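You operate a simulated robot arm through the tools that you are given. There is no shell and no other tool. Be economical: measure what you need, move in short steps, check, and stop when the job is done.

You run a simulated robot arm. Do the job below in one go: nothing can be reset, and whatever is moved stays where it is left.

Task
Put things in order on the square table top. At the end: the green pen pot (marked "PENS") is on the blue saucer; the clear tall tumbler stands where the purple battery stood; the purple battery stands where the silver cartridge stood; the silver cartridge stands where the green pen pot stood; whatever was shut is shut again. Leave all else as you found it, and nothing knocked over. Set down upright: pen pot.

It is judged by the outcome, as a careful person would: the job done as asked, and still so three seconds after it is handed in. It fails if anything else is knocked over, pushed out of place, dropped, spilled or broken.

Robot
A 6-joint arm with a two-finger parallel gripper, fixed in place. Base frame: the origin is at the foot of the arm, x ahead of it, y to its left, z up; the work surface is at about z = 0. Units: mm, degrees, N and s.
With the tool pointing down near the work surface it reaches from about 140 to 580 mm from the base axis. Its first joint turns from -66.0 to 66.0 degrees. Payload 2.1 kg.
The TCP is the grasp point between the finger pads, 30 mm short of the fingertips. In the tool frame z runs along the fingers and y along their closing line. Largest opening 94 mm; finger width 28, thickness 10; the body of the gripper, 50 by 96 mm, starts 55 mm behind the TCP.
Orientation is that of the tool frame in the base frame, as a unit quaternion [x, y, z, w]. With the fingers straight down and closing along the base's y, the tool's x points along the base's -x, its y along +y and its z along -z.

Tools
- The arm moves only by the tool move_arm. Its argument "steps" is a list that holds one entry, the list of rows, each a list of 7 numbers: the gripper command, from -1 (fully open) to 1 (shut), values between in proportion, then the shift along the tool's x, y, z in mm, then the turn, a rotation vector about the tool's x, y, z in degrees. In form: [[[jaw, x, y, z, rx, ry, rz], ...]]. A call has 1 to 12 rows; each row is the pose to reach, as a shift and turn from the pose commanded when the call began, along the tool's axes at that moment. Rows are played at 5 a second. More than 50 mm and 8.6 degrees between two rows, or a gripper value outside its range, and nothing of the call is played. A pose out of reach is approached as far as the arm can. The call stops where the force on the tool passes 40 N (or 10 N more than at its start, if that is more) or the arm is blocked; 0.2 s more then pass. The fingers move at their own pace (about 72 mm/s each) and stop on an object; they squeeze with about 21 N. The grip force told is the motor's: it shows also when the fingers shut on nothing. Time passes only in rows, and 0.2 s behind the last, so rows that repeat a pose let the fingers close. It gives the time, the measured TCP pose, the force on the tool (base axes), the opening and the grip force at its end, in the units of the frame above (readings bear some noise), with the torque about the TCP (base axes, N m) and any sound that the robot's microphone picked up, and new pictures: "views" is both (left out), scene, wrist or none.
- Cameras (640 x 400 px; columns grow to the right, rows downward): "scene" is fixed at [52.6, -363.2, 509.4]; the picture's right is [0.77, -0.63, 0.00], its down [-0.31, -0.38, -0.87] and it looks along [0.55, 0.67, -0.49] (base axes); focal length 260 px, centre (320, 200). "wrist" rides on the gripper at [76, 14, -102] in the tool frame; the picture's right is [-0.18, 0.98, 0.00], its down [-0.75, -0.14, -0.64] and it looks along [-0.63, -0.12, 0.77] (tool axes); focal length 243 px, centre (320, 200). There is no depth. A picture from a camera that has moved, and an enlarged one, comes with that camera's place and axes in the base frame and with its lens. The place of the scene camera against the robot may be out by one fixed shift of up to 25 mm in any direction.
- enlarge(camera, box): a new picture of the part [left, top, right, bottom] of that camera's present view, enlarged. It takes no simulated time.
- job_done(): hands the job in; it is judged then, once.

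Work in short steps. Places have to be worked out from the pictures, the camera data and where the tool is seen: move nearer, look again, correct. Check each grasp and each placing, and mend what went wrong. You have 120 turns and 200 pictures in all, those below and enlarged ones among them. Open the gripper and draw the arm clear of the work before you hand the job in, unless the task says otherwise; then end with one line.

The tools are called after "Call:" as a command line: name --argument value ..., lists and objects as JSON in quotes. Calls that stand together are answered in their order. move_arm: Moves the arm, as the interface text tells. Its arguments: {"type":"object","properties":{"steps":{"type":"array"},"views":{"type":"string","enum":["both","scene","wrist","none"]}},"required":["steps"]} The other tools are called the same way: enlarge (camera, box) takes an enlarged picture of a part of a camera's view; job_done () hands the job in.

At the start:

```text
clock: 0.0
tool_pos: [378.4, -77.5, 321.3]
orientation: [0.0, 1.0, 0.0, 0.0]
ft_force: [-0.7, 0.3, -0.3]
torque: [-0.01, 0.03, 0.01]
grip_width: 94.3
grip_force: 0.0
```

scene: 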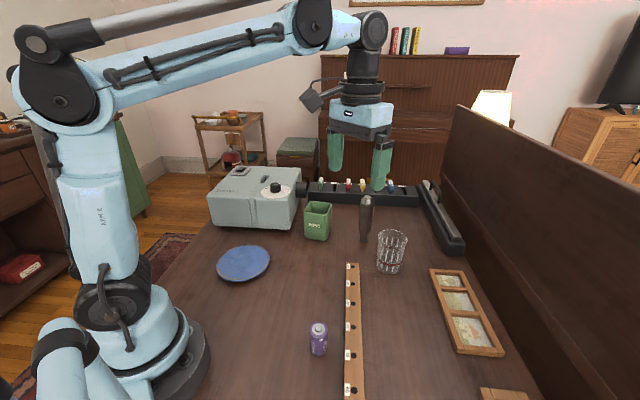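
wrist: 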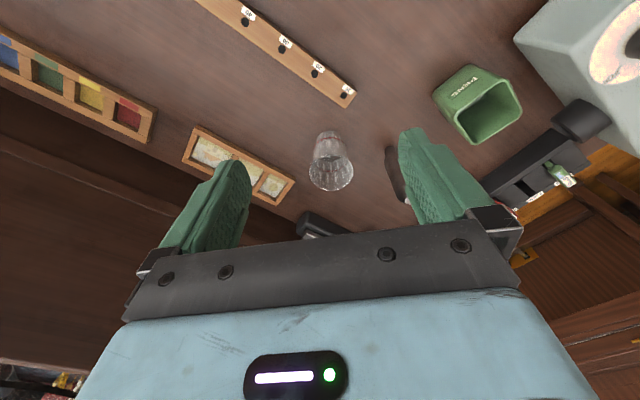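

I'll first look closer at the work area to identify the objects.

Call:
enlarge --camera "scene" --box '[200, 160, 420, 300]'

Call:
enlarge --camera "scene" --box '[280, 240, 540, 400]'

```text
2.86 times, centred on (310, 230) of scene
camera zoom: at [52.6, -363.2, 509.4], right [0.77, -0.63, 0.0], down [-0.31, -0.38, -0.87], along [0.55, 0.67, -0.49], focal length 742 px, centre (349, 114)
```

zoom: 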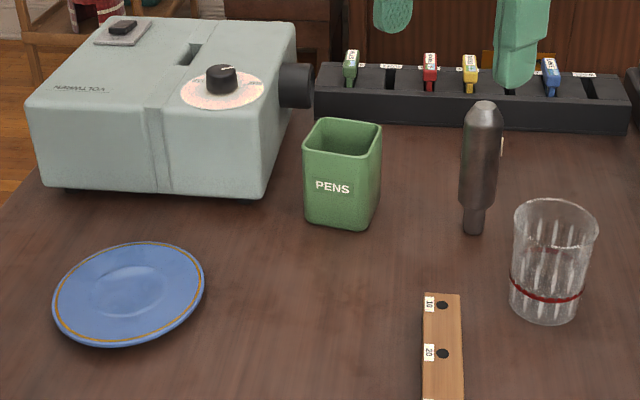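

```text
2.46 times, centred on (410, 320) of scene
camera zoom: at [52.6, -363.2, 509.4], right [0.77, -0.63, 0.0], down [-0.31, -0.38, -0.87], along [0.55, 0.67, -0.49], focal length 639 px, centre (98, -95)
```

zoom: 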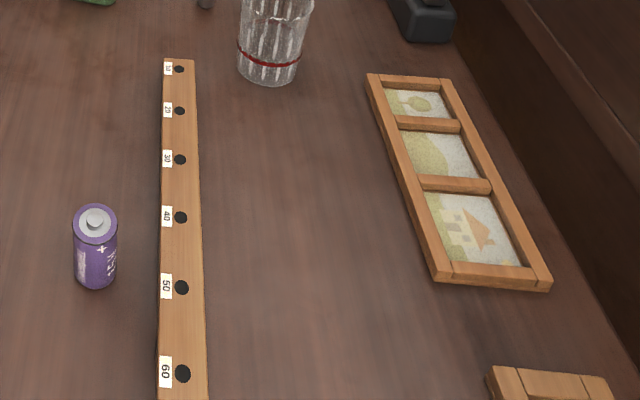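

The pot is estimated near (474,164), cartridge (563,46), tumbler (533,-73), battery (242,-132), saucer (232,190), subject to camera shift. I'll move the wrist camera nearer the pot to refine.

Call:
move_arm --steps '[[[-1, -4, 43, 14, 0, 0, 0], [-1, -8, 86, 28, 0, 0, 0], [-1, -12, 129, 42, 0, 0, 0], [-1, -16, 172, 56, 0, 0, 0], [-1, -20, 215, 70, 0, 0, 0], [-1, -20, 215, 70, 0, 0, 0]]]'

```text
clock: 1.4
tool_pos: [396.7, 138.9, 250.5]
orientation: [0.0, 1.0, 0.0, 0.0]
ft_force: [0.3, -0.6, 0.1]
torque: [0.01, -0.01, 0.01]
grip_width: 94.0
grip_force: 0.0
camera wrist: at [322.3, 154.6, 352.4], right [0.18, 0.98, 0.0], down [0.75, -0.14, 0.64], along [0.63, -0.12, -0.77], focal length 243 px, centre (320, 200)
```

scene: 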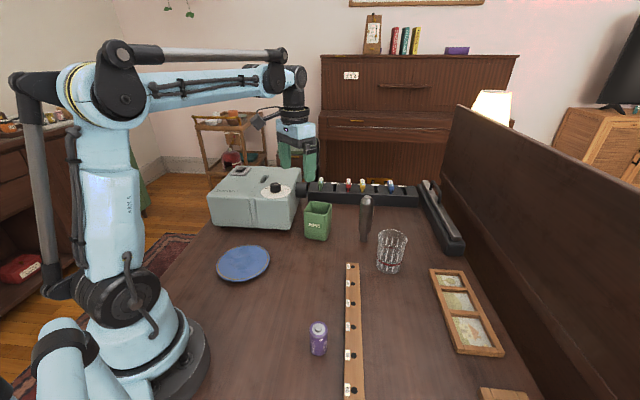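
wrist: 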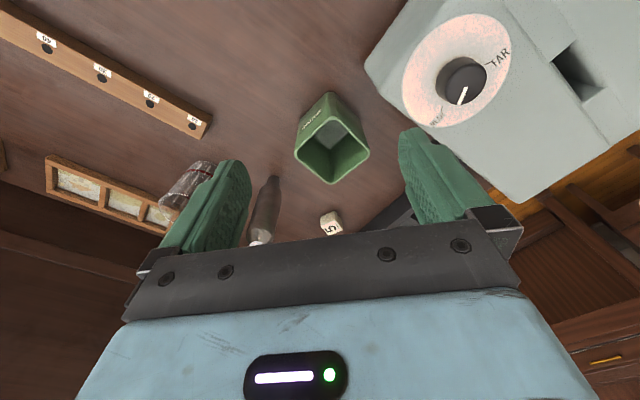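

A small die-like block is hidden behind the pot; look closer.

Call:
enlarge --camera "wrist" --box '[230, 70, 430, 250]'

```text
2.22 times, centred on (330, 160) of wrist
camera zoom: at [322.3, 154.6, 352.4], right [0.18, 0.98, 0.0], down [0.75, -0.14, 0.64], along [0.63, -0.12, -0.77], focal length 539 px, centre (298, 289)
```

zoom: 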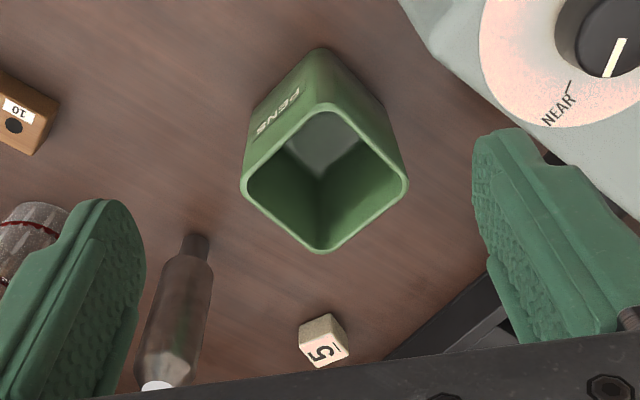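

The pot centre works out at about (468,141), side ~65 mm, height ~88, its faces turned ~35°. I'll go over it with that yaw and re-check from above.

Call:
move_arm --steps '[[[-1, -15, 0, 12, 0, 0, -7], [-1, -30, 1, 24, 0, 0, -14], [-1, -45, 1, 36, 0, 0, -21], [-1, -60, 2, 48, 0, 0, -28], [-1, -71, 2, 60, 0, 0, -34.6], [-1, -71, 2, 60, 0, 0, -34.6]]]'

```text
clock: 2.8
tool_pos: [468.5, 140.7, 189.8]
orientation: [-0.298, 0.954, 0.0, 0.0]
ft_force: [0.0, -0.7, -0.3]
torque: [-0.03, -0.02, -0.02]
grip_width: 94.0
grip_force: 0.1
camera wrist: at [399.0, 109.2, 292.2], right [-0.41, 0.91, 0.0], down [0.7, 0.31, 0.64], along [0.59, 0.26, -0.77], focal length 243 px, centre (320, 200)
```

scene: 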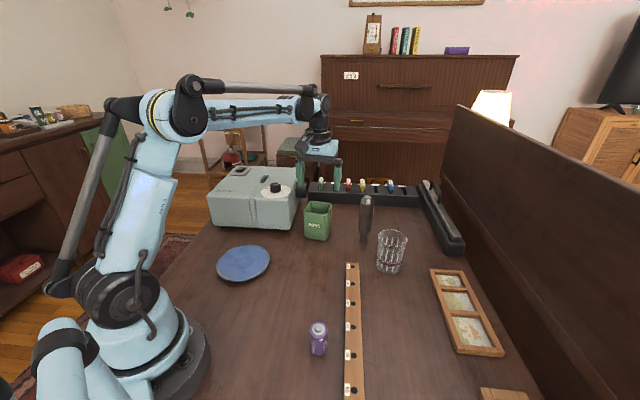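
wrist: 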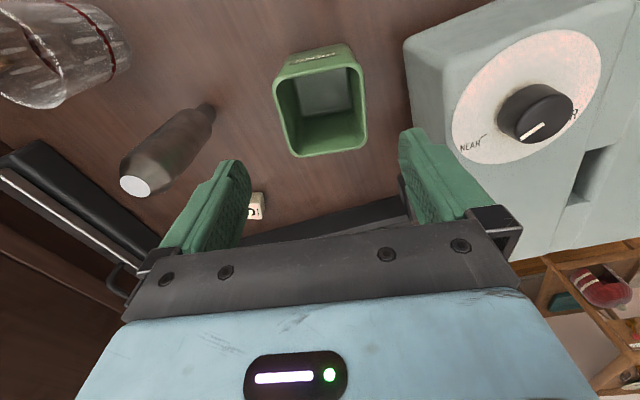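

Call:
enlarge --camera "wrist" --box '[220, 20, 420, 180]'

```text
2.50 times, centred on (320, 100) of wrist
camera zoom: at [399.0, 109.2, 292.2], right [-0.41, 0.91, 0.0], down [0.7, 0.31, 0.64], along [0.59, 0.26, -0.77], focal length 606 px, centre (320, 450)
```

zoom: 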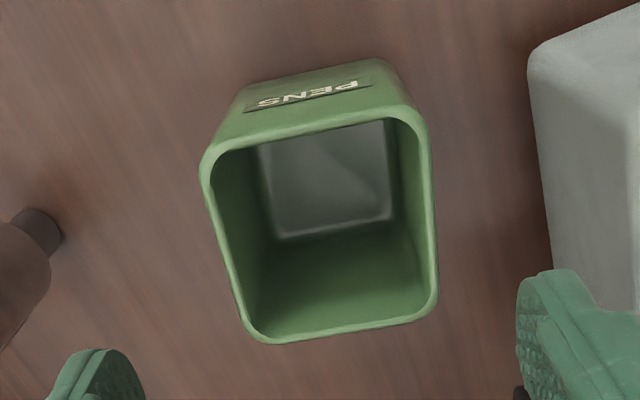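

The pot lies centred under the gripper at (466,141) and aligned. Descend to z≈55 and close.

Call:
move_arm --steps '[[[-1, 1, 1, 35, 0, 0, 0], [-1, 2, 1, 70, 0, 0, 0], [-1, 2, 1, 100, 0, 0, 0], [-1, 2, 1, 120, 0, 0, 0], [-1, 2, 1, 135, 0, 0, 0], [0, 2, 1, 135, 0, 0, 0], [1, 2, 1, 135, 0, 0, 0], [1, 2, 1, 135, 0, 0, 0], [1, 2, 1, 135, 0, 0, 0]]]'

```text
clock: 4.8
tool_pos: [467.7, 138.3, 55.6]
orientation: [-0.297, 0.955, 0.0, 0.0]
ft_force: [0.8, 0.6, 0.1]
torque: [0.01, 0.02, -0.02]
grip_width: 76.3
grip_force: 20.7
camera wrist: at [397.2, 108.1, 158.1], right [-0.41, 0.91, 0.0], down [0.7, 0.31, 0.64], along [0.59, 0.26, -0.77], focal length 243 px, centre (320, 200)
```

scene: 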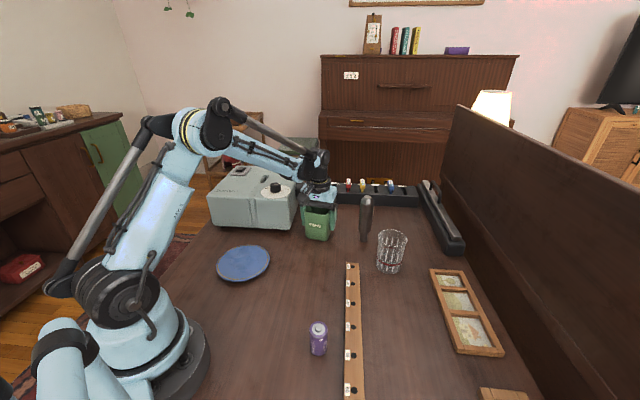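
wrist: 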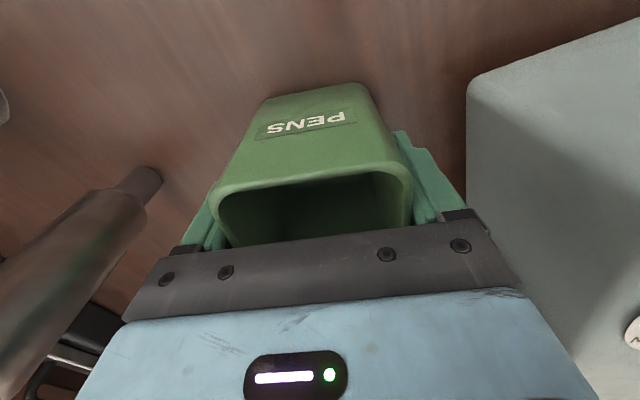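

Grip at 76 mm, 21 N. Lift straight up and check.

Call:
move_arm --steps '[[[1, 0, 0, -15, 0, 0, 0], [1, 0, 0, -45, 0, 0, 0], [1, 0, 0, -90, 0, 0, 0], [1, 0, 0, -135, 0, 0, 0], [1, 0, 0, -135, 0, 0, 0]]]'

```text
clock: 6.0
tool_pos: [467.3, 141.2, 192.1]
orientation: [-0.297, 0.955, 0.0, 0.001]
ft_force: [0.9, -0.2, -2.4]
torque: [0.02, 0.0, 0.03]
grip_width: 76.1
grip_force: 20.9
camera wrist: at [397.5, 109.9, 293.4], right [-0.41, 0.91, 0.0], down [0.7, 0.31, 0.64], along [0.59, 0.26, -0.77], focal length 243 px, centre (320, 200)
```

scene: 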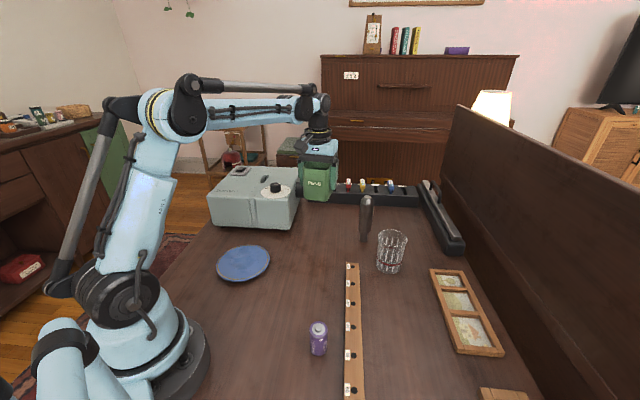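
wrist: 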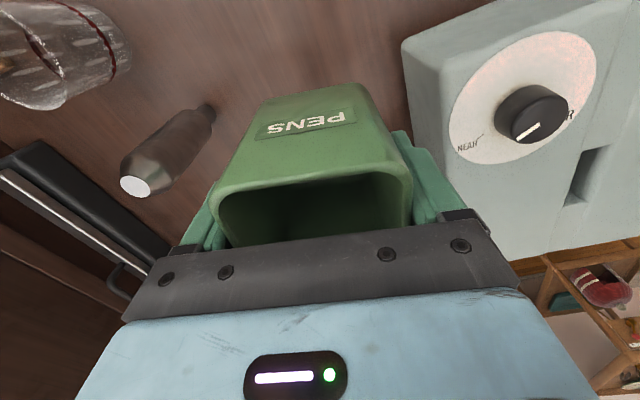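

Pot is held level. Carry it toward the saucer and look before placing.

Call:
move_arm --steps '[[[1, 31, 27, 0, 0, 0, 0], [1, 63, 55, 0, 0, 0, 0], [1, 95, 83, 0, 0, 0, 0], [1, 127, 110, 0, 0, 0, 0], [1, 127, 110, 0, 0, 0, 0]]]'

```text
clock: 7.2
tool_pos: [299.2, 160.0, 192.7]
orientation: [-0.297, 0.955, 0.0, 0.0]
ft_force: [-0.5, 0.2, -2.4]
torque: [0.02, -0.02, 0.05]
grip_width: 76.4
grip_force: 21.2
camera wrist: at [229.6, 129.0, 294.9], right [-0.41, 0.91, 0.0], down [0.7, 0.31, 0.64], along [0.59, 0.26, -0.77], focal length 243 px, centre (320, 200)
```

scene: 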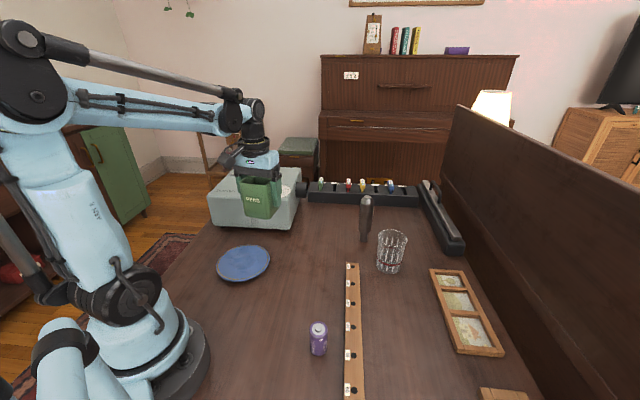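
wrist: 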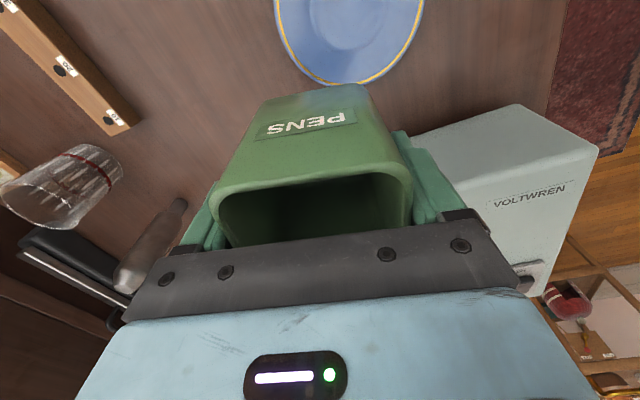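

Saucer is partly in view; back off a bit to see the whole of it.

Call:
move_arm --steps '[[[1, 30, 9, 0, 0, 0, 0], [1, 61, 18, 0, 0, 0, 0], [1, 61, 18, 0, 0, 0, 0]]]' --views "wrist"

```text
clock: 8.0
tool_pos: [238.4, 139.2, 192.8]
orientation: [-0.298, 0.955, -0.001, 0.0]
ft_force: [1.5, -0.3, -2.2]
torque: [0.0, 0.02, -0.02]
grip_width: 75.9
grip_force: 21.2
camera wrist: at [167.7, 107.9, 294.3], right [-0.41, 0.91, 0.0], down [0.7, 0.31, 0.64], along [0.59, 0.26, -0.77], focal length 243 px, centre (320, 200)
```

wrist: 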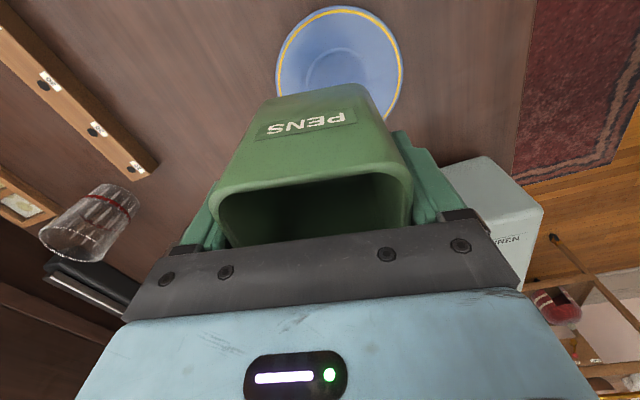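

Call:
enlarge --camera "wrist" --box '[250, 0, 430, 120]'

Call:
enlarge --camera "scene" --box '[190, 170, 350, 290]'

```text
3.33 times, centred on (340, 60) of wrist
camera zoom: at [167.7, 107.9, 294.3], right [-0.41, 0.91, 0.0], down [0.7, 0.31, 0.64], along [0.59, 0.26, -0.77], focal length 809 px, centre (253, 667)
```

zoom: 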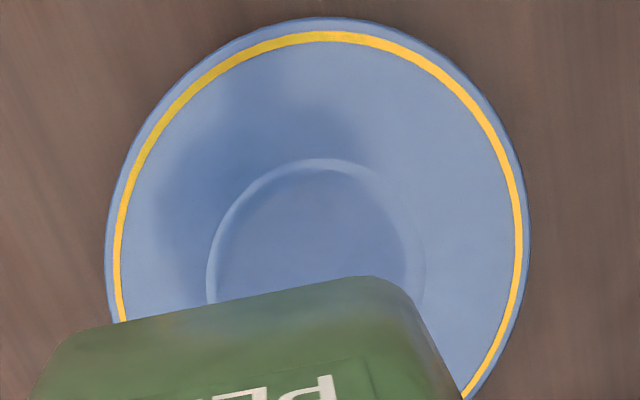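

```text
3.33 times, centred on (270, 230) of scene
camera zoom: at [52.6, -363.2, 509.4], right [0.77, -0.63, 0.0], down [-0.31, -0.38, -0.87], along [0.55, 0.67, -0.49], focal length 865 px, centre (487, 100)
```

zoom: 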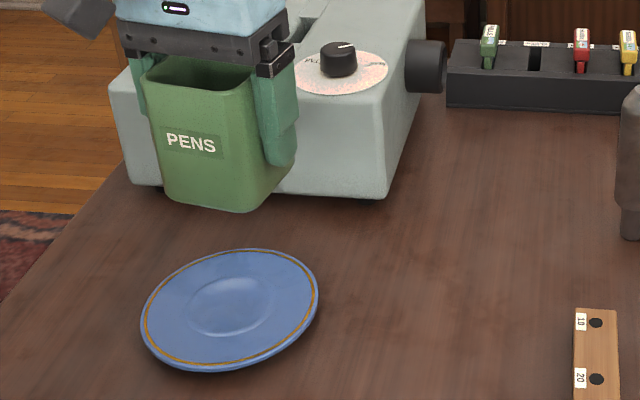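

Saucer centre works out at (226.5,156), with a shallow 70 mm well. Move over it and lower to a little above.

Call:
move_arm --steps '[[[1, 0.5, 21, 0, 0, 0, 0], [1, 0.5, 21, 35, 0, 0, 0], [1, 0.5, 21, 70, 0, 0, 0], [1, 0.5, 21, 100, 0, 0, 0], [1, 0.5, 21, 115, 0, 0, 0], [1, 0.5, 21, 115, 0, 0, 0]]]'

```text
clock: 9.4
tool_pos: [227.7, 154.4, 74.9]
orientation: [-0.298, 0.955, -0.001, 0.0]
ft_force: [-0.6, 0.3, -1.2]
torque: [0.0, 0.01, 0.0]
grip_width: 76.1
grip_force: 21.0
camera wrist: at [157.3, 124.6, 176.9], right [-0.41, 0.91, 0.0], down [0.7, 0.31, 0.64], along [0.59, 0.26, -0.77], focal length 243 px, centre (320, 200)
```

scene: 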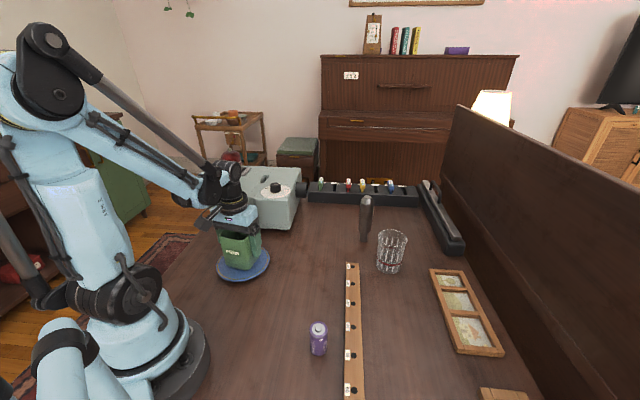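
wrist: 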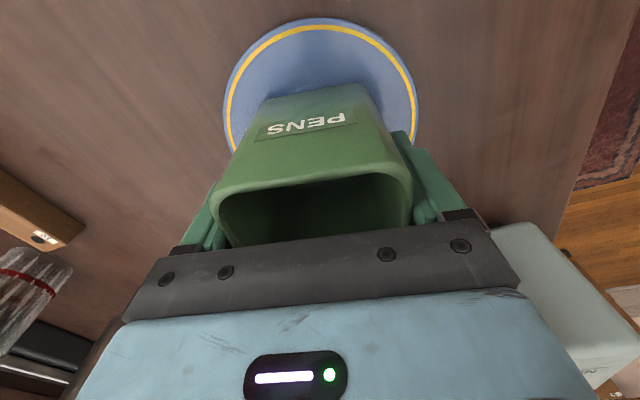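

Well centred. Lower in small steps watching force.

Call:
move_arm --steps '[[[1, 0, 0, 3, 0, 0, 0], [1, 0, 0, 6, 0, 0, 0], [1, 0, 0, 9, 0, 0, 0], [1, 0, 0, 9, 0, 0, 0]]]' --views "none"

Call:
enlarge --camera "scene" --box '[190, 190, 290, 290]'

```text
clock: 10.4
tool_pos: [227.3, 155.6, 67.3]
orientation: [-0.297, 0.955, 0.0, 0.001]
ft_force: [1.7, 0.9, 14.0]
torque: [0.04, -0.04, -0.03]
grip_width: 76.0
grip_force: 20.8
```

```text
4.00 times, centred on (240, 240) of scene
camera zoom: at [52.6, -363.2, 509.4], right [0.77, -0.63, 0.0], down [-0.31, -0.38, -0.87], along [0.55, 0.67, -0.49], focal length 1038 px, centre (640, 40)
```

zoom: 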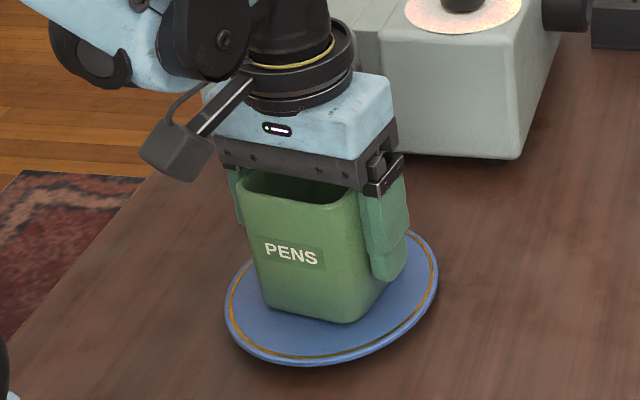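

Contact felt (14 N) with the pot standing in the saucer. Ease up 1 mm, release, then rise.

Call:
move_arm --steps '[[[1, 0, 0, -1, 0, 0, 0], [0.7, 0, 0, -1, 0, 0, 0], [0.3, 0, 0, -1, 0, 0, 0], [-1, 0, 0, -1, 0, 0, 0], [-1, 0, 0, -1, 0, 0, 0], [-1, 0, 0, -20, 0, 0, 0], [-1, 0, 0, -60, 0, 0, 0], [-1, 0, 0, -105, 0, 0, 0], [-1, 0, 0, -150, 0, 0, 0]]]'

```text
clock: 12.4
tool_pos: [227.7, 154.3, 218.4]
orientation: [-0.297, 0.955, -0.001, 0.0]
ft_force: [-0.1, -0.7, -0.1]
torque: [0.0, -0.03, -0.01]
grip_width: 93.9
grip_force: 0.0
camera wrist: at [157.1, 123.9, 319.7], right [-0.41, 0.91, 0.0], down [0.7, 0.31, 0.64], along [0.59, 0.26, -0.77], focal length 243 px, centre (320, 200)
```

scene: 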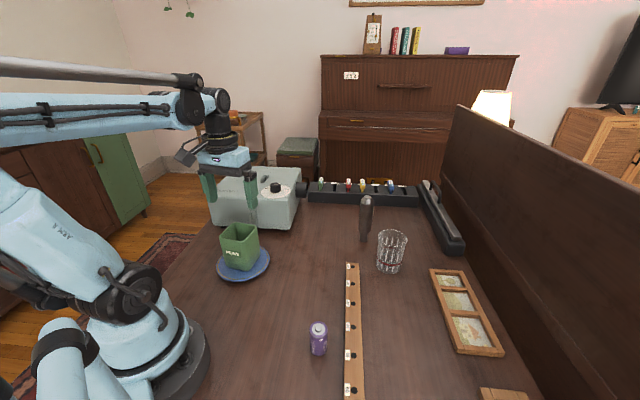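
wrist: 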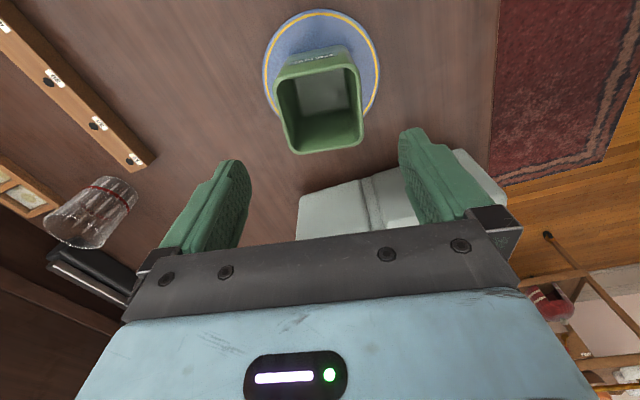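

Pot stands upright on the saucer. Next the cartridge: go to (470,30,200) with yaw zero to view it.

Call:
move_arm --steps '[[[-1, -21, -40, 0, 0, 0, 6], [-1, -43, -80, 0, 0, 0, 12], [-1, -64, -121, 4, 0, 0, 18], [-1, -86, -161, 9, 0, 0, 24], [-1, -107, -202, 14, 0, 0, 30], [-1, -129, -242, 18, 0, 0, 34.6], [-1, -129, -242, 18, 0, 0, 34.6]]]'

```text
clock: 14.0
tool_pos: [471.5, 31.2, 196.9]
orientation: [0.001, 1.0, 0.0, 0.0]
ft_force: [-0.2, -0.1, 0.4]
torque: [-0.01, 0.03, 0.04]
grip_width: 93.6
grip_force: 0.0
camera wrist: at [396.3, 46.1, 299.4], right [0.19, 0.98, 0.0], down [0.75, -0.14, 0.64], along [0.63, -0.12, -0.77], focal length 243 px, centre (320, 200)
```

scene: 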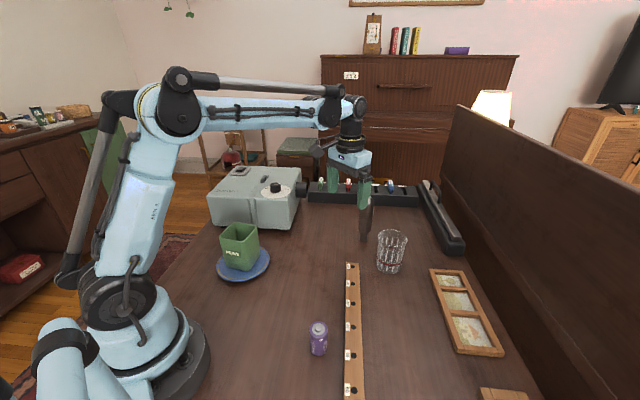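
wrist: 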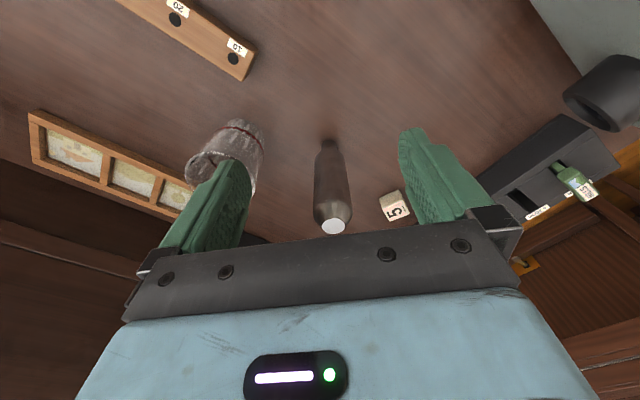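

Call:
enlarge --camera "wrist" --box '[180, 100, 420, 250]'

```text
2.67 times, centred on (300, 175) of wrist
camera zoom: at [396.3, 46.1, 299.4], right [0.19, 0.98, 0.0], down [0.75, -0.14, 0.64], along [0.63, -0.12, -0.77], focal length 647 px, centre (373, 267)
```

zoom: 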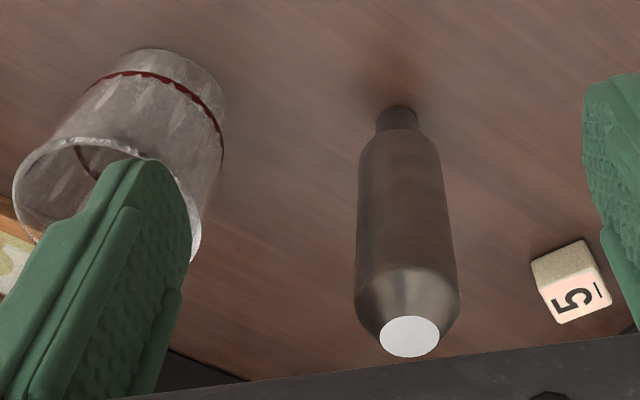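

Cartridge: foot (21 mm) at (547,30), about 150 mm tall, body ~37 mm wide. I'll go over it and look before descending.

Call:
move_arm --steps '[[[-1, -38, 0, 0, 0, 0, 0], [-1, -77, 0, 0, 0, 0, 0], [-1, -77, 0, 0, 0, 0, 0]]]'

```text
clock: 14.8
tool_pos: [545.7, 30.5, 200.6]
orientation: [0.0, 1.0, 0.0, 0.0]
ft_force: [-0.3, 0.5, 0.5]
torque: [-0.01, -0.02, 0.03]
grip_width: 94.2
grip_force: 0.1
camera wrist: at [471.0, 45.2, 301.2], right [0.18, 0.98, 0.0], down [0.75, -0.14, 0.64], along [0.63, -0.12, -0.77], focal length 243 px, centre (320, 200)
```

scene: 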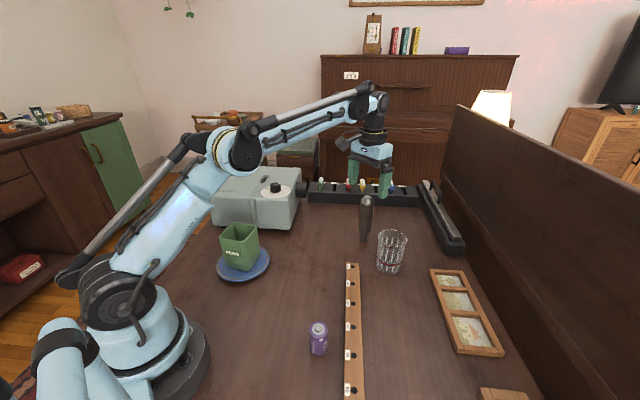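
wrist: 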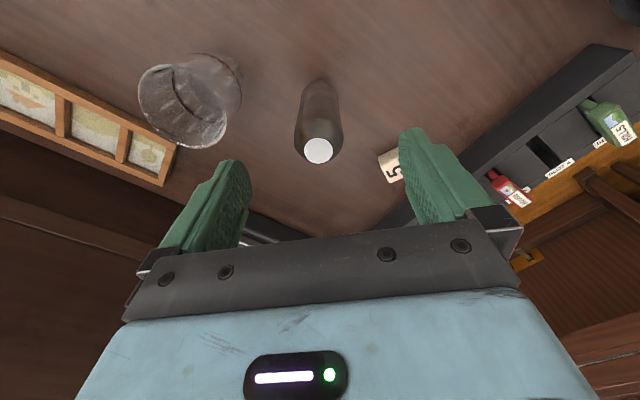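

Cartridge is centred between the fingers. Descend to z≈112 and close gradually.

Call:
move_arm --steps '[[[-1, 0, 0, 30, 0, 0, 0], [-1, 0, 0, 60, 0, 0, 0], [-1, 0, 0, 87, 0, 0, 0], [-1, 0, 0, 87, 0, 0, 0], [-0.4, 0, 0, 87, 0, 0, 0], [0, 0, 0, 87, 0, 0, 0], [0, 0, 0, 87, 0, 0, 0]]]'

```text
clock: 16.4
tool_pos: [549.3, 30.2, 113.0]
orientation: [0.0, 1.0, 0.0, 0.0]
ft_force: [-0.9, 1.1, -0.1]
torque: [-0.04, -0.01, 0.02]
grip_width: 46.8
grip_force: 0.1
camera wrist: at [473.0, 45.9, 214.4], right [0.18, 0.98, 0.0], down [0.75, -0.14, 0.64], along [0.63, -0.12, -0.77], focal length 243 px, centre (320, 200)
```

scene: 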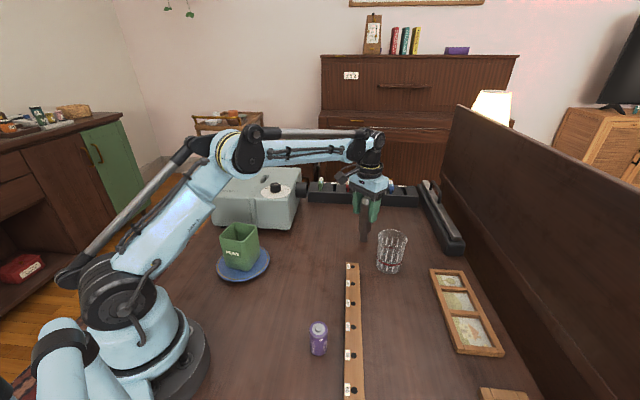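
wrist: 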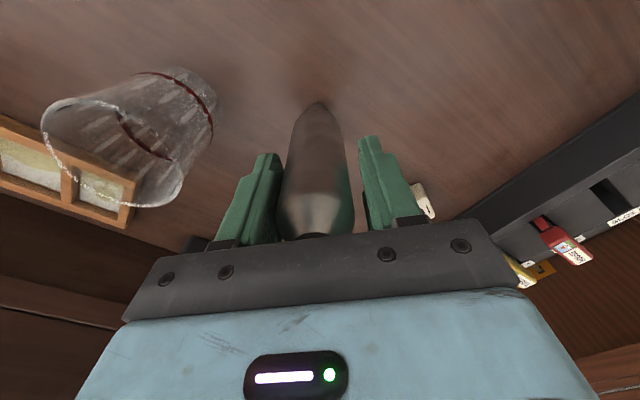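

The cartridge is about 1–2 mm toward the left-pictured finger; shift −1.5 mm and close.

Call:
move_arm --steps '[[[0, 0, -1.5, 0, 0, 0, 0], [0.1, 0, -1.5, 0, 0, 0, 0], [0.16, 0, -1.5, 0, 0, 0, 0], [0.22, 0, -1.5, 0, 0, 0, 0], [0.3, 0, -1.5, 0, 0, 0, 0], [1, 0, -1.5, 0, 0, 0, 0], [1, 0, -1.5, 0, 0, 0, 0]]]' --views "wrist"

```text
clock: 18.0
tool_pos: [547.7, 28.0, 113.1]
orientation: [0.0, 1.0, 0.0, 0.0]
ft_force: [0.4, -0.6, 0.2]
torque: [-0.08, 0.06, 0.02]
grip_width: 37.0
grip_force: 21.0
camera wrist: at [472.7, 44.2, 214.6], right [0.18, 0.98, 0.0], down [0.75, -0.14, 0.64], along [0.63, -0.12, -0.77], focal length 243 px, centre (320, 200)
```

wrist: 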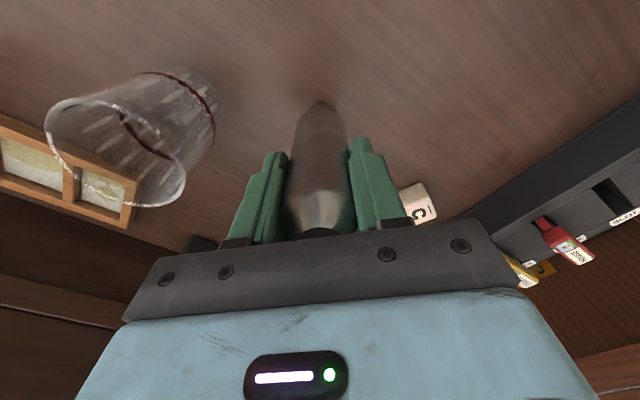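

Gripped at 37 mm. Lift and carry to the pot's former place, stopping above it.

Call:
move_arm --steps '[[[1, 0, 0, -10, 0, 0, 0], [1, 0, 0, -40, 0, 0, 0], [1, 0, 0, -70, 0, 0, 0], [1, 20, 28, -70, 0, 0, 0], [1, 40, 56, -70, 0, 0, 0], [1, 60, 84, -70, 0, 0, 0], [1, 80, 112.5, -70, 0, 0, 0], [1, 80, 112.5, -50, 0, 0, 0], [1, 80, 112.5, -50, 0, 0, 0]]]'

```text
clock: 20.0
tool_pos: [468.2, 140.9, 161.9]
orientation: [0.001, 1.0, 0.0, 0.0]
ft_force: [0.4, 1.0, -2.2]
torque: [-0.02, 0.02, 0.04]
grip_width: 36.3
grip_force: 20.9
camera wrist: at [392.5, 156.3, 264.2], right [0.18, 0.98, 0.0], down [0.75, -0.14, 0.64], along [0.63, -0.12, -0.77], focal length 243 px, centre (320, 200)
```

scene: 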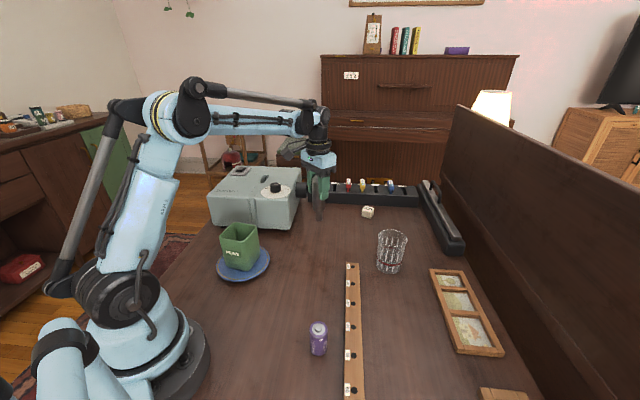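
wrist: 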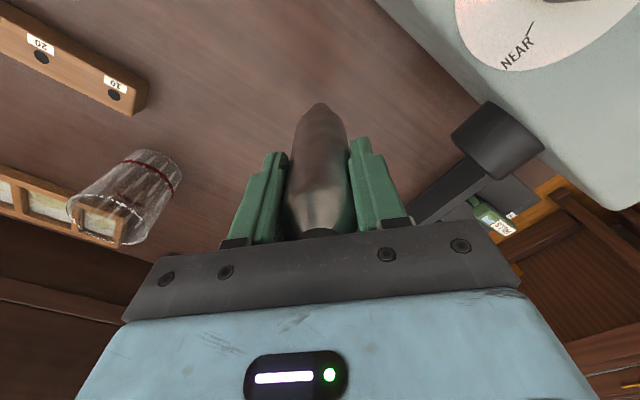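

Held upright above the spot. Lower to near contact.

Call:
move_arm --steps '[[[1, 0, 0, 25, 0, 0, 0], [1, 0, 0, 42, 0, 0, 0], [1, 0, 0, 47, 0, 0, 0], [1, 0, 0, 49, 0, 0, 0], [1, 0, 0, 50, 0, 0, 0], [1, 0, 0, 50, 0, 0, 0], [1, 0, 0, 50, 0, 0, 0]]]' --views "scene"

Call:
enlarge --camera "scene" --box '[270, 140, 370, 250]'

```text
clock: 21.6
tool_pos: [467.4, 139.8, 111.3]
orientation: [0.001, 1.0, 0.001, 0.001]
ft_force: [0.5, 0.1, 15.2]
torque: [0.01, -0.08, 0.02]
grip_width: 36.9
grip_force: 21.4
```

scene: 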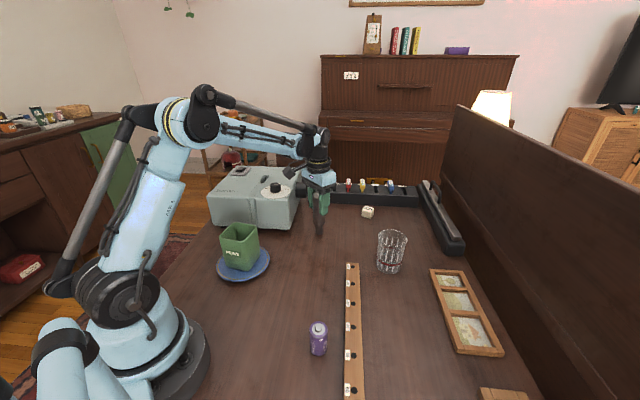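

```text
3.64 times, centred on (320, 195) of scene
camera zoom: at [52.5, -363.2, 509.4], right [0.77, -0.63, 0.0], down [-0.31, -0.38, -0.87], along [0.55, 0.67, -0.49], focal length 944 px, centre (320, 218)
```

zoom: 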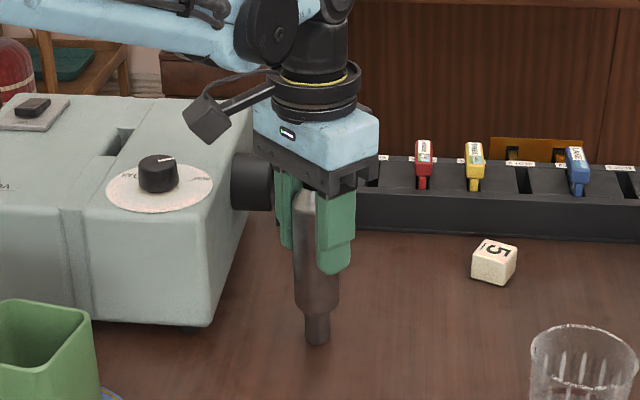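

Firm contact at the same height. Ease off 0.7 mm and open slowly.

Call:
move_arm --steps '[[[1, 0, 0, -0.7, 0, 0, 0], [0.3, 0, 0, -0.7, 0, 0, 0], [0.2, 0, 0, -0.7, 0, 0, 0], [0.17, 0, 0, -0.7, 0, 0, 0], [0.13, 0, 0, -0.7, 0, 0, 0], [0.08, 0, 0, -0.7, 0, 0, 0], [0, 0, 0, -0.7, 0, 0, 0], [-0.2, 0, 0, -0.7, 0, 0, 0], [-0.4, 0, 0, -0.7, 0, 0, 0], [-0.7, 0, 0, -0.7, 0, 0, 0], [-0.7, 0, 0, -0.7, 0, 0, 0]]]'

```text
clock: 24.0
tool_pos: [468.2, 140.3, 113.1]
orientation: [0.0, 1.0, 0.0, -0.001]
ft_force: [0.2, 0.6, 0.2]
torque: [-0.02, -0.03, 0.0]
grip_width: 79.7
grip_force: 0.1
camera wrist: at [392.7, 155.6, 214.6], right [0.18, 0.98, 0.0], down [0.75, -0.14, 0.64], along [0.63, -0.12, -0.77], focal length 243 px, centre (320, 200)
```

scene: 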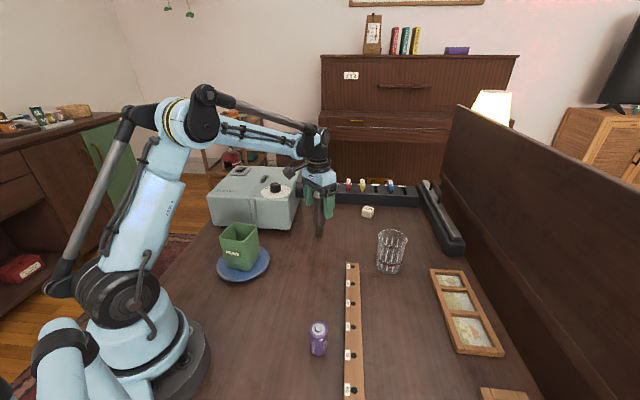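
wrist: 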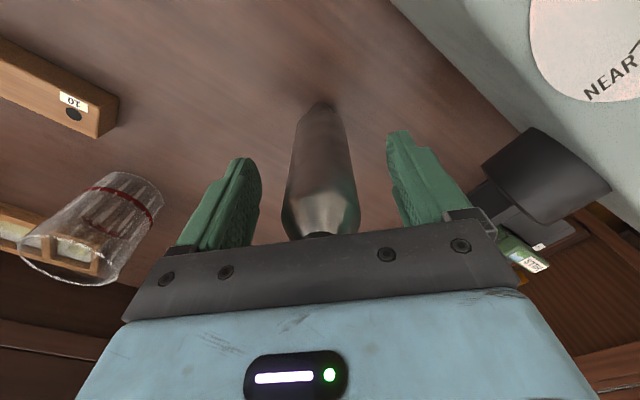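

It stands. Rise straight up and look.

Call:
move_arm --steps '[[[-0.7, 0, 0, -15, 0, 0, 0], [-0.7, 0, 0, -45, 0, 0, 0], [-0.7, 0, 0, -85, 0, 0, 0], [-0.7, 0, 0, -120, 0, 0, 0], [-0.7, 0, 0, -120, 0, 0, 0]]]'

```text
clock: 25.2
tool_pos: [468.9, 139.7, 234.5]
orientation: [0.0, 1.0, -0.001, 0.0]
ft_force: [0.2, -0.5, 0.9]
torque: [0.01, -0.01, -0.01]
grip_width: 80.1
grip_force: 0.0
camera wrist: at [392.9, 154.5, 337.3], right [0.18, 0.98, 0.0], down [0.75, -0.14, 0.64], along [0.63, -0.12, -0.77], focal length 243 px, centre (320, 200)
```

scene: 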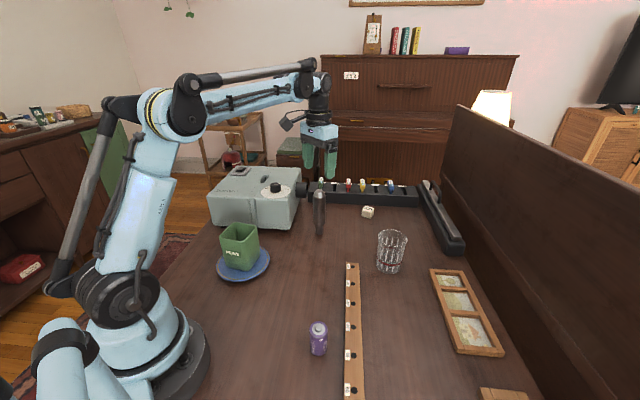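
wrist: 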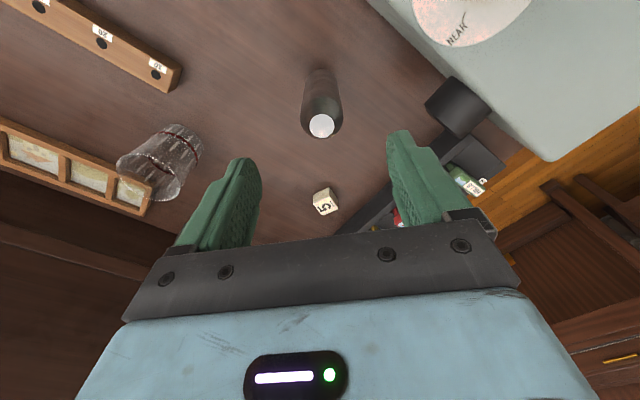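

Cartridge stands steady. Now go above the battery's estimated place (228,−150).

Call:
move_arm --steps '[[[-0.7, 30, -36, 0, 0, 0, 0], [-0.7, 60, -72, 0, 0, 0, 0], [-0.7, 90, -109, 0, 0, 0, 0], [-0.7, 120, -145, 0, 0, 0, 0], [-0.7, 150, -182, 0, 0, 0, 0], [-0.7, 180, -218, 10, 0, 0, 0], [-0.7, 210, -255, 20, 0, 0, 0], [-0.7, 239, -291, 33, 0, 0, 0], [-0.7, 239, -291, 33, 0, 0, 0]]]'

```text
clock: 27.2
tool_pos: [227.1, -150.6, 201.8]
orientation: [0.0, 1.0, -0.001, 0.0]
ft_force: [-0.2, 0.5, -0.8]
torque: [0.01, 0.0, 0.03]
grip_width: 79.9
grip_force: 0.0
camera wrist: at [151.8, -135.6, 303.5], right [0.18, 0.98, 0.0], down [0.75, -0.14, 0.64], along [0.63, -0.12, -0.77], focal length 243 px, centre (320, 200)
```

scene: 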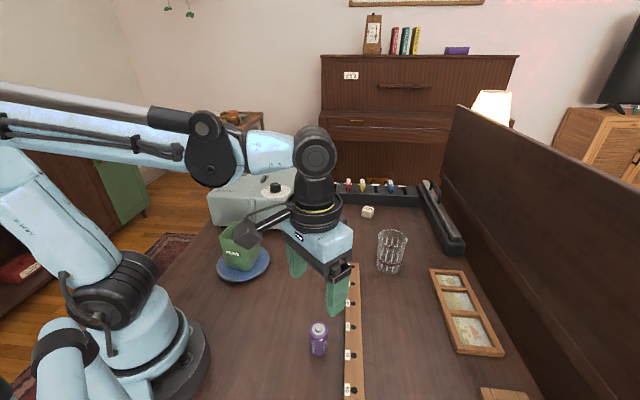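
wrist: 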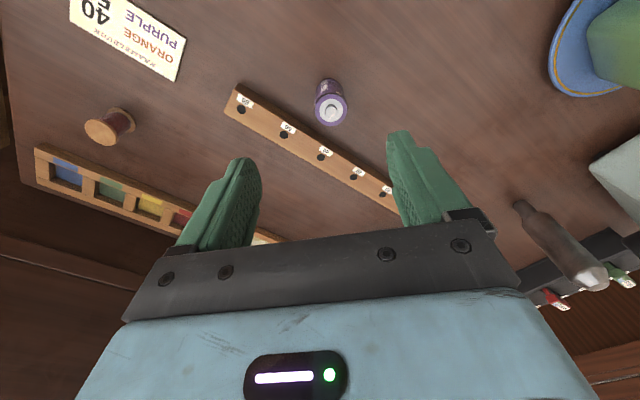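

Call:
enlarge --camera "wrist" --box '[220, 60, 400, 200]'

Call:
enlarge --camera "wrist" --box '[20, 0, 240, 140]'

```text
2.86 times, centred on (310, 130) of wrist
camera zoom: at [151.8, -135.6, 303.5], right [0.18, 0.98, 0.0], down [0.75, -0.14, 0.64], along [0.63, -0.12, -0.77], focal length 693 px, centre (349, 400)
```

zoom: 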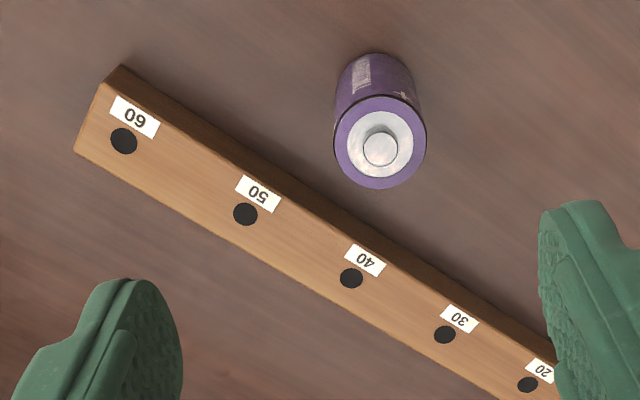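

```text
2.86 times, centred on (130, 70) of wrist
camera zoom: at [151.8, -135.6, 303.5], right [0.18, 0.98, 0.0], down [0.75, -0.14, 0.64], along [0.63, -0.12, -0.77], focal length 693 px, centre (863, 571)
```

zoom: 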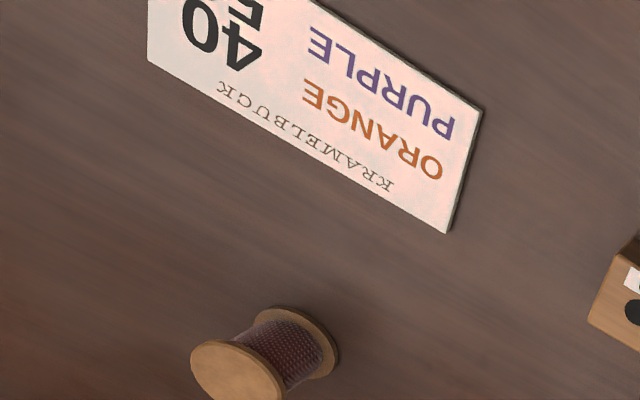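

Battery is ~33 mm wide, ~56 tall at (240.5,−142); the ruler runs at 45° beside it. I'll turn the fingers to close parallel to the ruler and lower to z=140.

Call:
move_arm --steps '[[[-0.7, -2, 1, 10, 0, 0, 7.5], [-0.7, -4, 2, 20, 0, 0, 15], [-0.7, -6, 4, 30, 0, 0, 22.5], [-0.7, -8, 5, 40, 0, 0, 30], [-0.7, -10, 6, 50, 0, 0, 37.5], [-0.7, -12.4, 8, 60, 0, 0, 45], [-0.7, -12.4, 8, 60, 0, 0, 45]]]'

```text
clock: 28.8
tool_pos: [241.5, -142.0, 141.3]
orientation: [0.383, 0.924, 0.001, 0.0]
ft_force: [-0.1, 0.2, 0.7]
torque: [0.02, -0.04, 0.01]
grip_width: 79.9
grip_force: 0.1
camera wrist: at [198.0, -77.8, 242.5], right [0.83, 0.56, 0.0], down [0.43, -0.63, 0.64], along [0.36, -0.53, -0.77], focal length 243 px, centre (320, 200)
```

scene: 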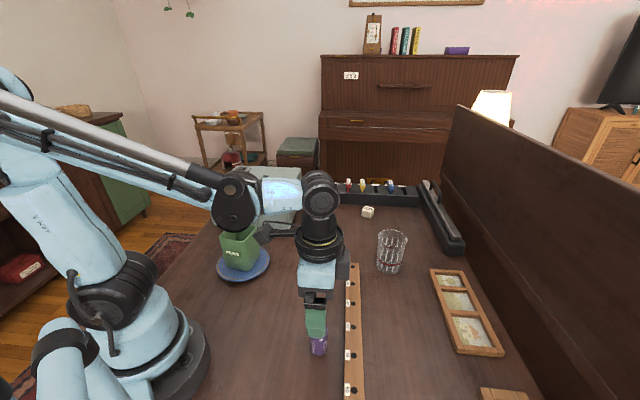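
wrist: 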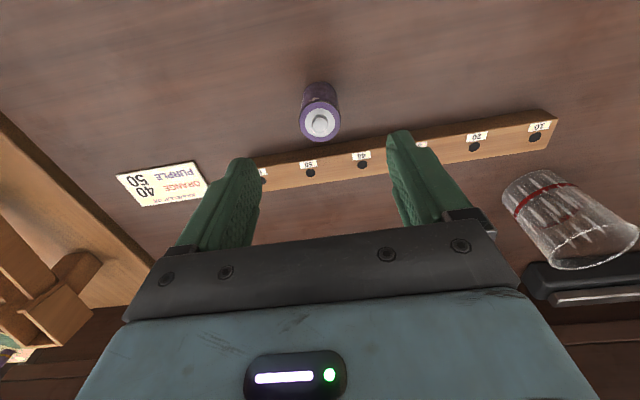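

Battery is centred at (241,−141.5). Descend and grip.

Call:
move_arm --steps '[[[-0.7, 0, 0, 40, 0, 0, 0], [-0.7, 0, 0, 75, 0, 0, 0], [-0.7, 0, 0, 98, 0, 0, 0], [-0.7, 0, 0, 98, 0, 0, 0], [0, 0, 0, 98, 0, 0, 0], [0.2, 0, 0, 98, 0, 0, 0], [0.3, 0, 0, 98, 0, 0, 0], [1, 0, 0, 98, 0, 0, 0], [1, 0, 0, 98, 0, 0, 0]]]'

```text
clock: 30.8
tool_pos: [241.1, -143.1, 41.3]
orientation: [0.383, 0.924, 0.0, 0.0]
ft_force: [-0.9, 0.5, -0.4]
torque: [-0.02, 0.02, -0.03]
grip_width: 32.4
grip_force: 20.7
camera wrist: at [198.8, -78.2, 143.0], right [0.83, 0.56, 0.0], down [0.43, -0.63, 0.64], along [0.36, -0.53, -0.77], focal length 243 px, centre (320, 200)
```

scene: 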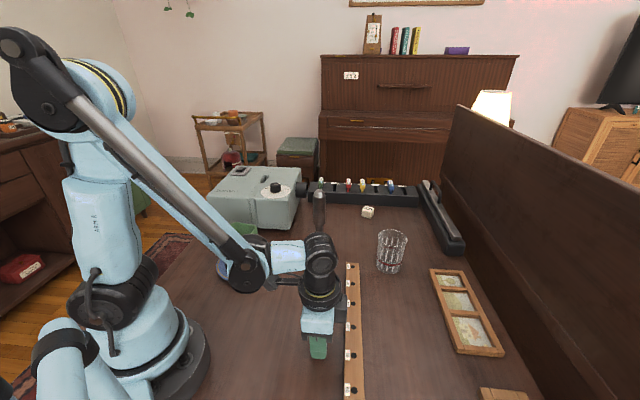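
wrist: 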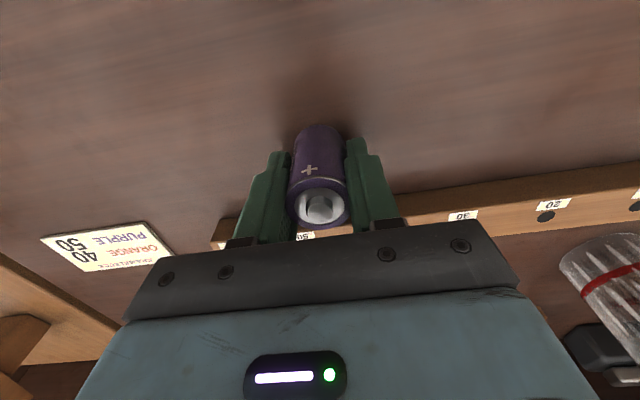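

Gripped at 32 mm. Lift and carry to the cartridge's former spot (547,28.5).

Call:
move_arm --steps '[[[1, 0, 0, -20, 0, 0, 0], [1, 0, 0, -65, 0, 0, 0], [1, 0, 0, -110, 0, 0, 0], [1, -12, 42, -110, 0, 0, 0], [1, -24, 84, -110, 0, 0, 0], [1, -36, 126, -110, 0, 0, 0], [1, -48, 168, -110, 0, 0, 0], [1, -60, 210, -110, 0, 0, 0], [1, -72, 253, -110, 0, 0, 0], [1, -84, 296, -110, 0, 0, 0], [1, -96.2, 337.3, -110, 0, 0, 0], [1, -96.2, 337.3, -110, 0, 0, 0]]]'

```text
clock: 33.4
tool_pos: [547.7, 26.5, 150.8]
orientation: [0.383, 0.924, 0.0, 0.0]
ft_force: [0.0, 1.0, -2.6]
torque: [0.01, 0.0, 0.01]
grip_width: 32.5
grip_force: 21.4
camera wrist: at [504.1, 91.4, 253.4], right [0.83, 0.56, 0.0], down [0.43, -0.63, 0.64], along [0.36, -0.53, -0.77], focal length 243 px, centre (320, 200)
```

scene: 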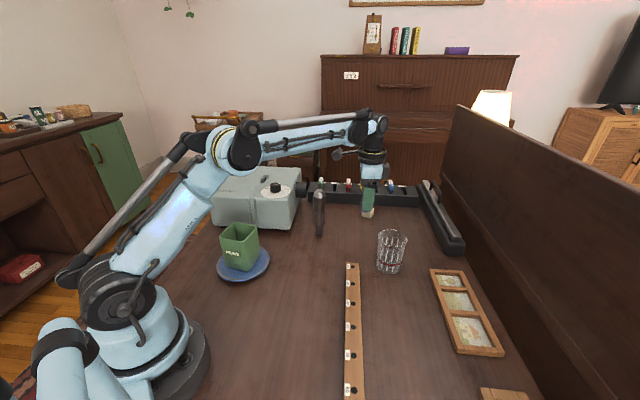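
wrist: 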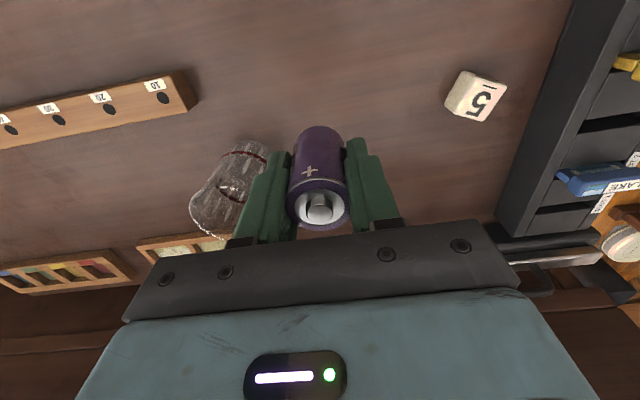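

Above the spot. Lower to contact.

Call:
move_arm --steps '[[[1, 0.5, 0.5, 40, 0, 0, 0], [1, 0.5, 0.5, 80, 0, 0, 0], [1, 0.5, 0.5, 102, 0, 0, 0], [1, 0.5, 0.5, 107, 0, 0, 0], [1, 0.5, 0.5, 109, 0, 0, 0], [1, 0.5, 0.5, 110, 0, 0, 0], [1, 0.5, 0.5, 110, 0, 0, 0]]]' --views "none"

```text
clock: 35.0
tool_pos: [547.5, 28.0, 40.9]
orientation: [0.382, 0.924, -0.001, 0.0]
ft_force: [0.2, -0.1, -1.9]
torque: [-0.01, 0.0, -0.08]
grip_width: 32.2
grip_force: 21.0
```

Still carrying the weight (no contact yet); go 1.5 mm further.

Call:
move_arm --steps '[[[1, 0, 0, 0.7, 0, 0, 0], [1, 0, 0, 1.4, 0, 0, 0], [1, 0, 0, 1.4, 0, 0, 0]]]' --views "none"

```text
clock: 35.8
tool_pos: [548.7, 28.4, 41.9]
orientation: [0.383, 0.924, 0.0, 0.0]
ft_force: [-2.0, -0.6, 12.4]
torque: [-0.07, 0.04, 0.03]
grip_width: 32.2
grip_force: 21.0
```

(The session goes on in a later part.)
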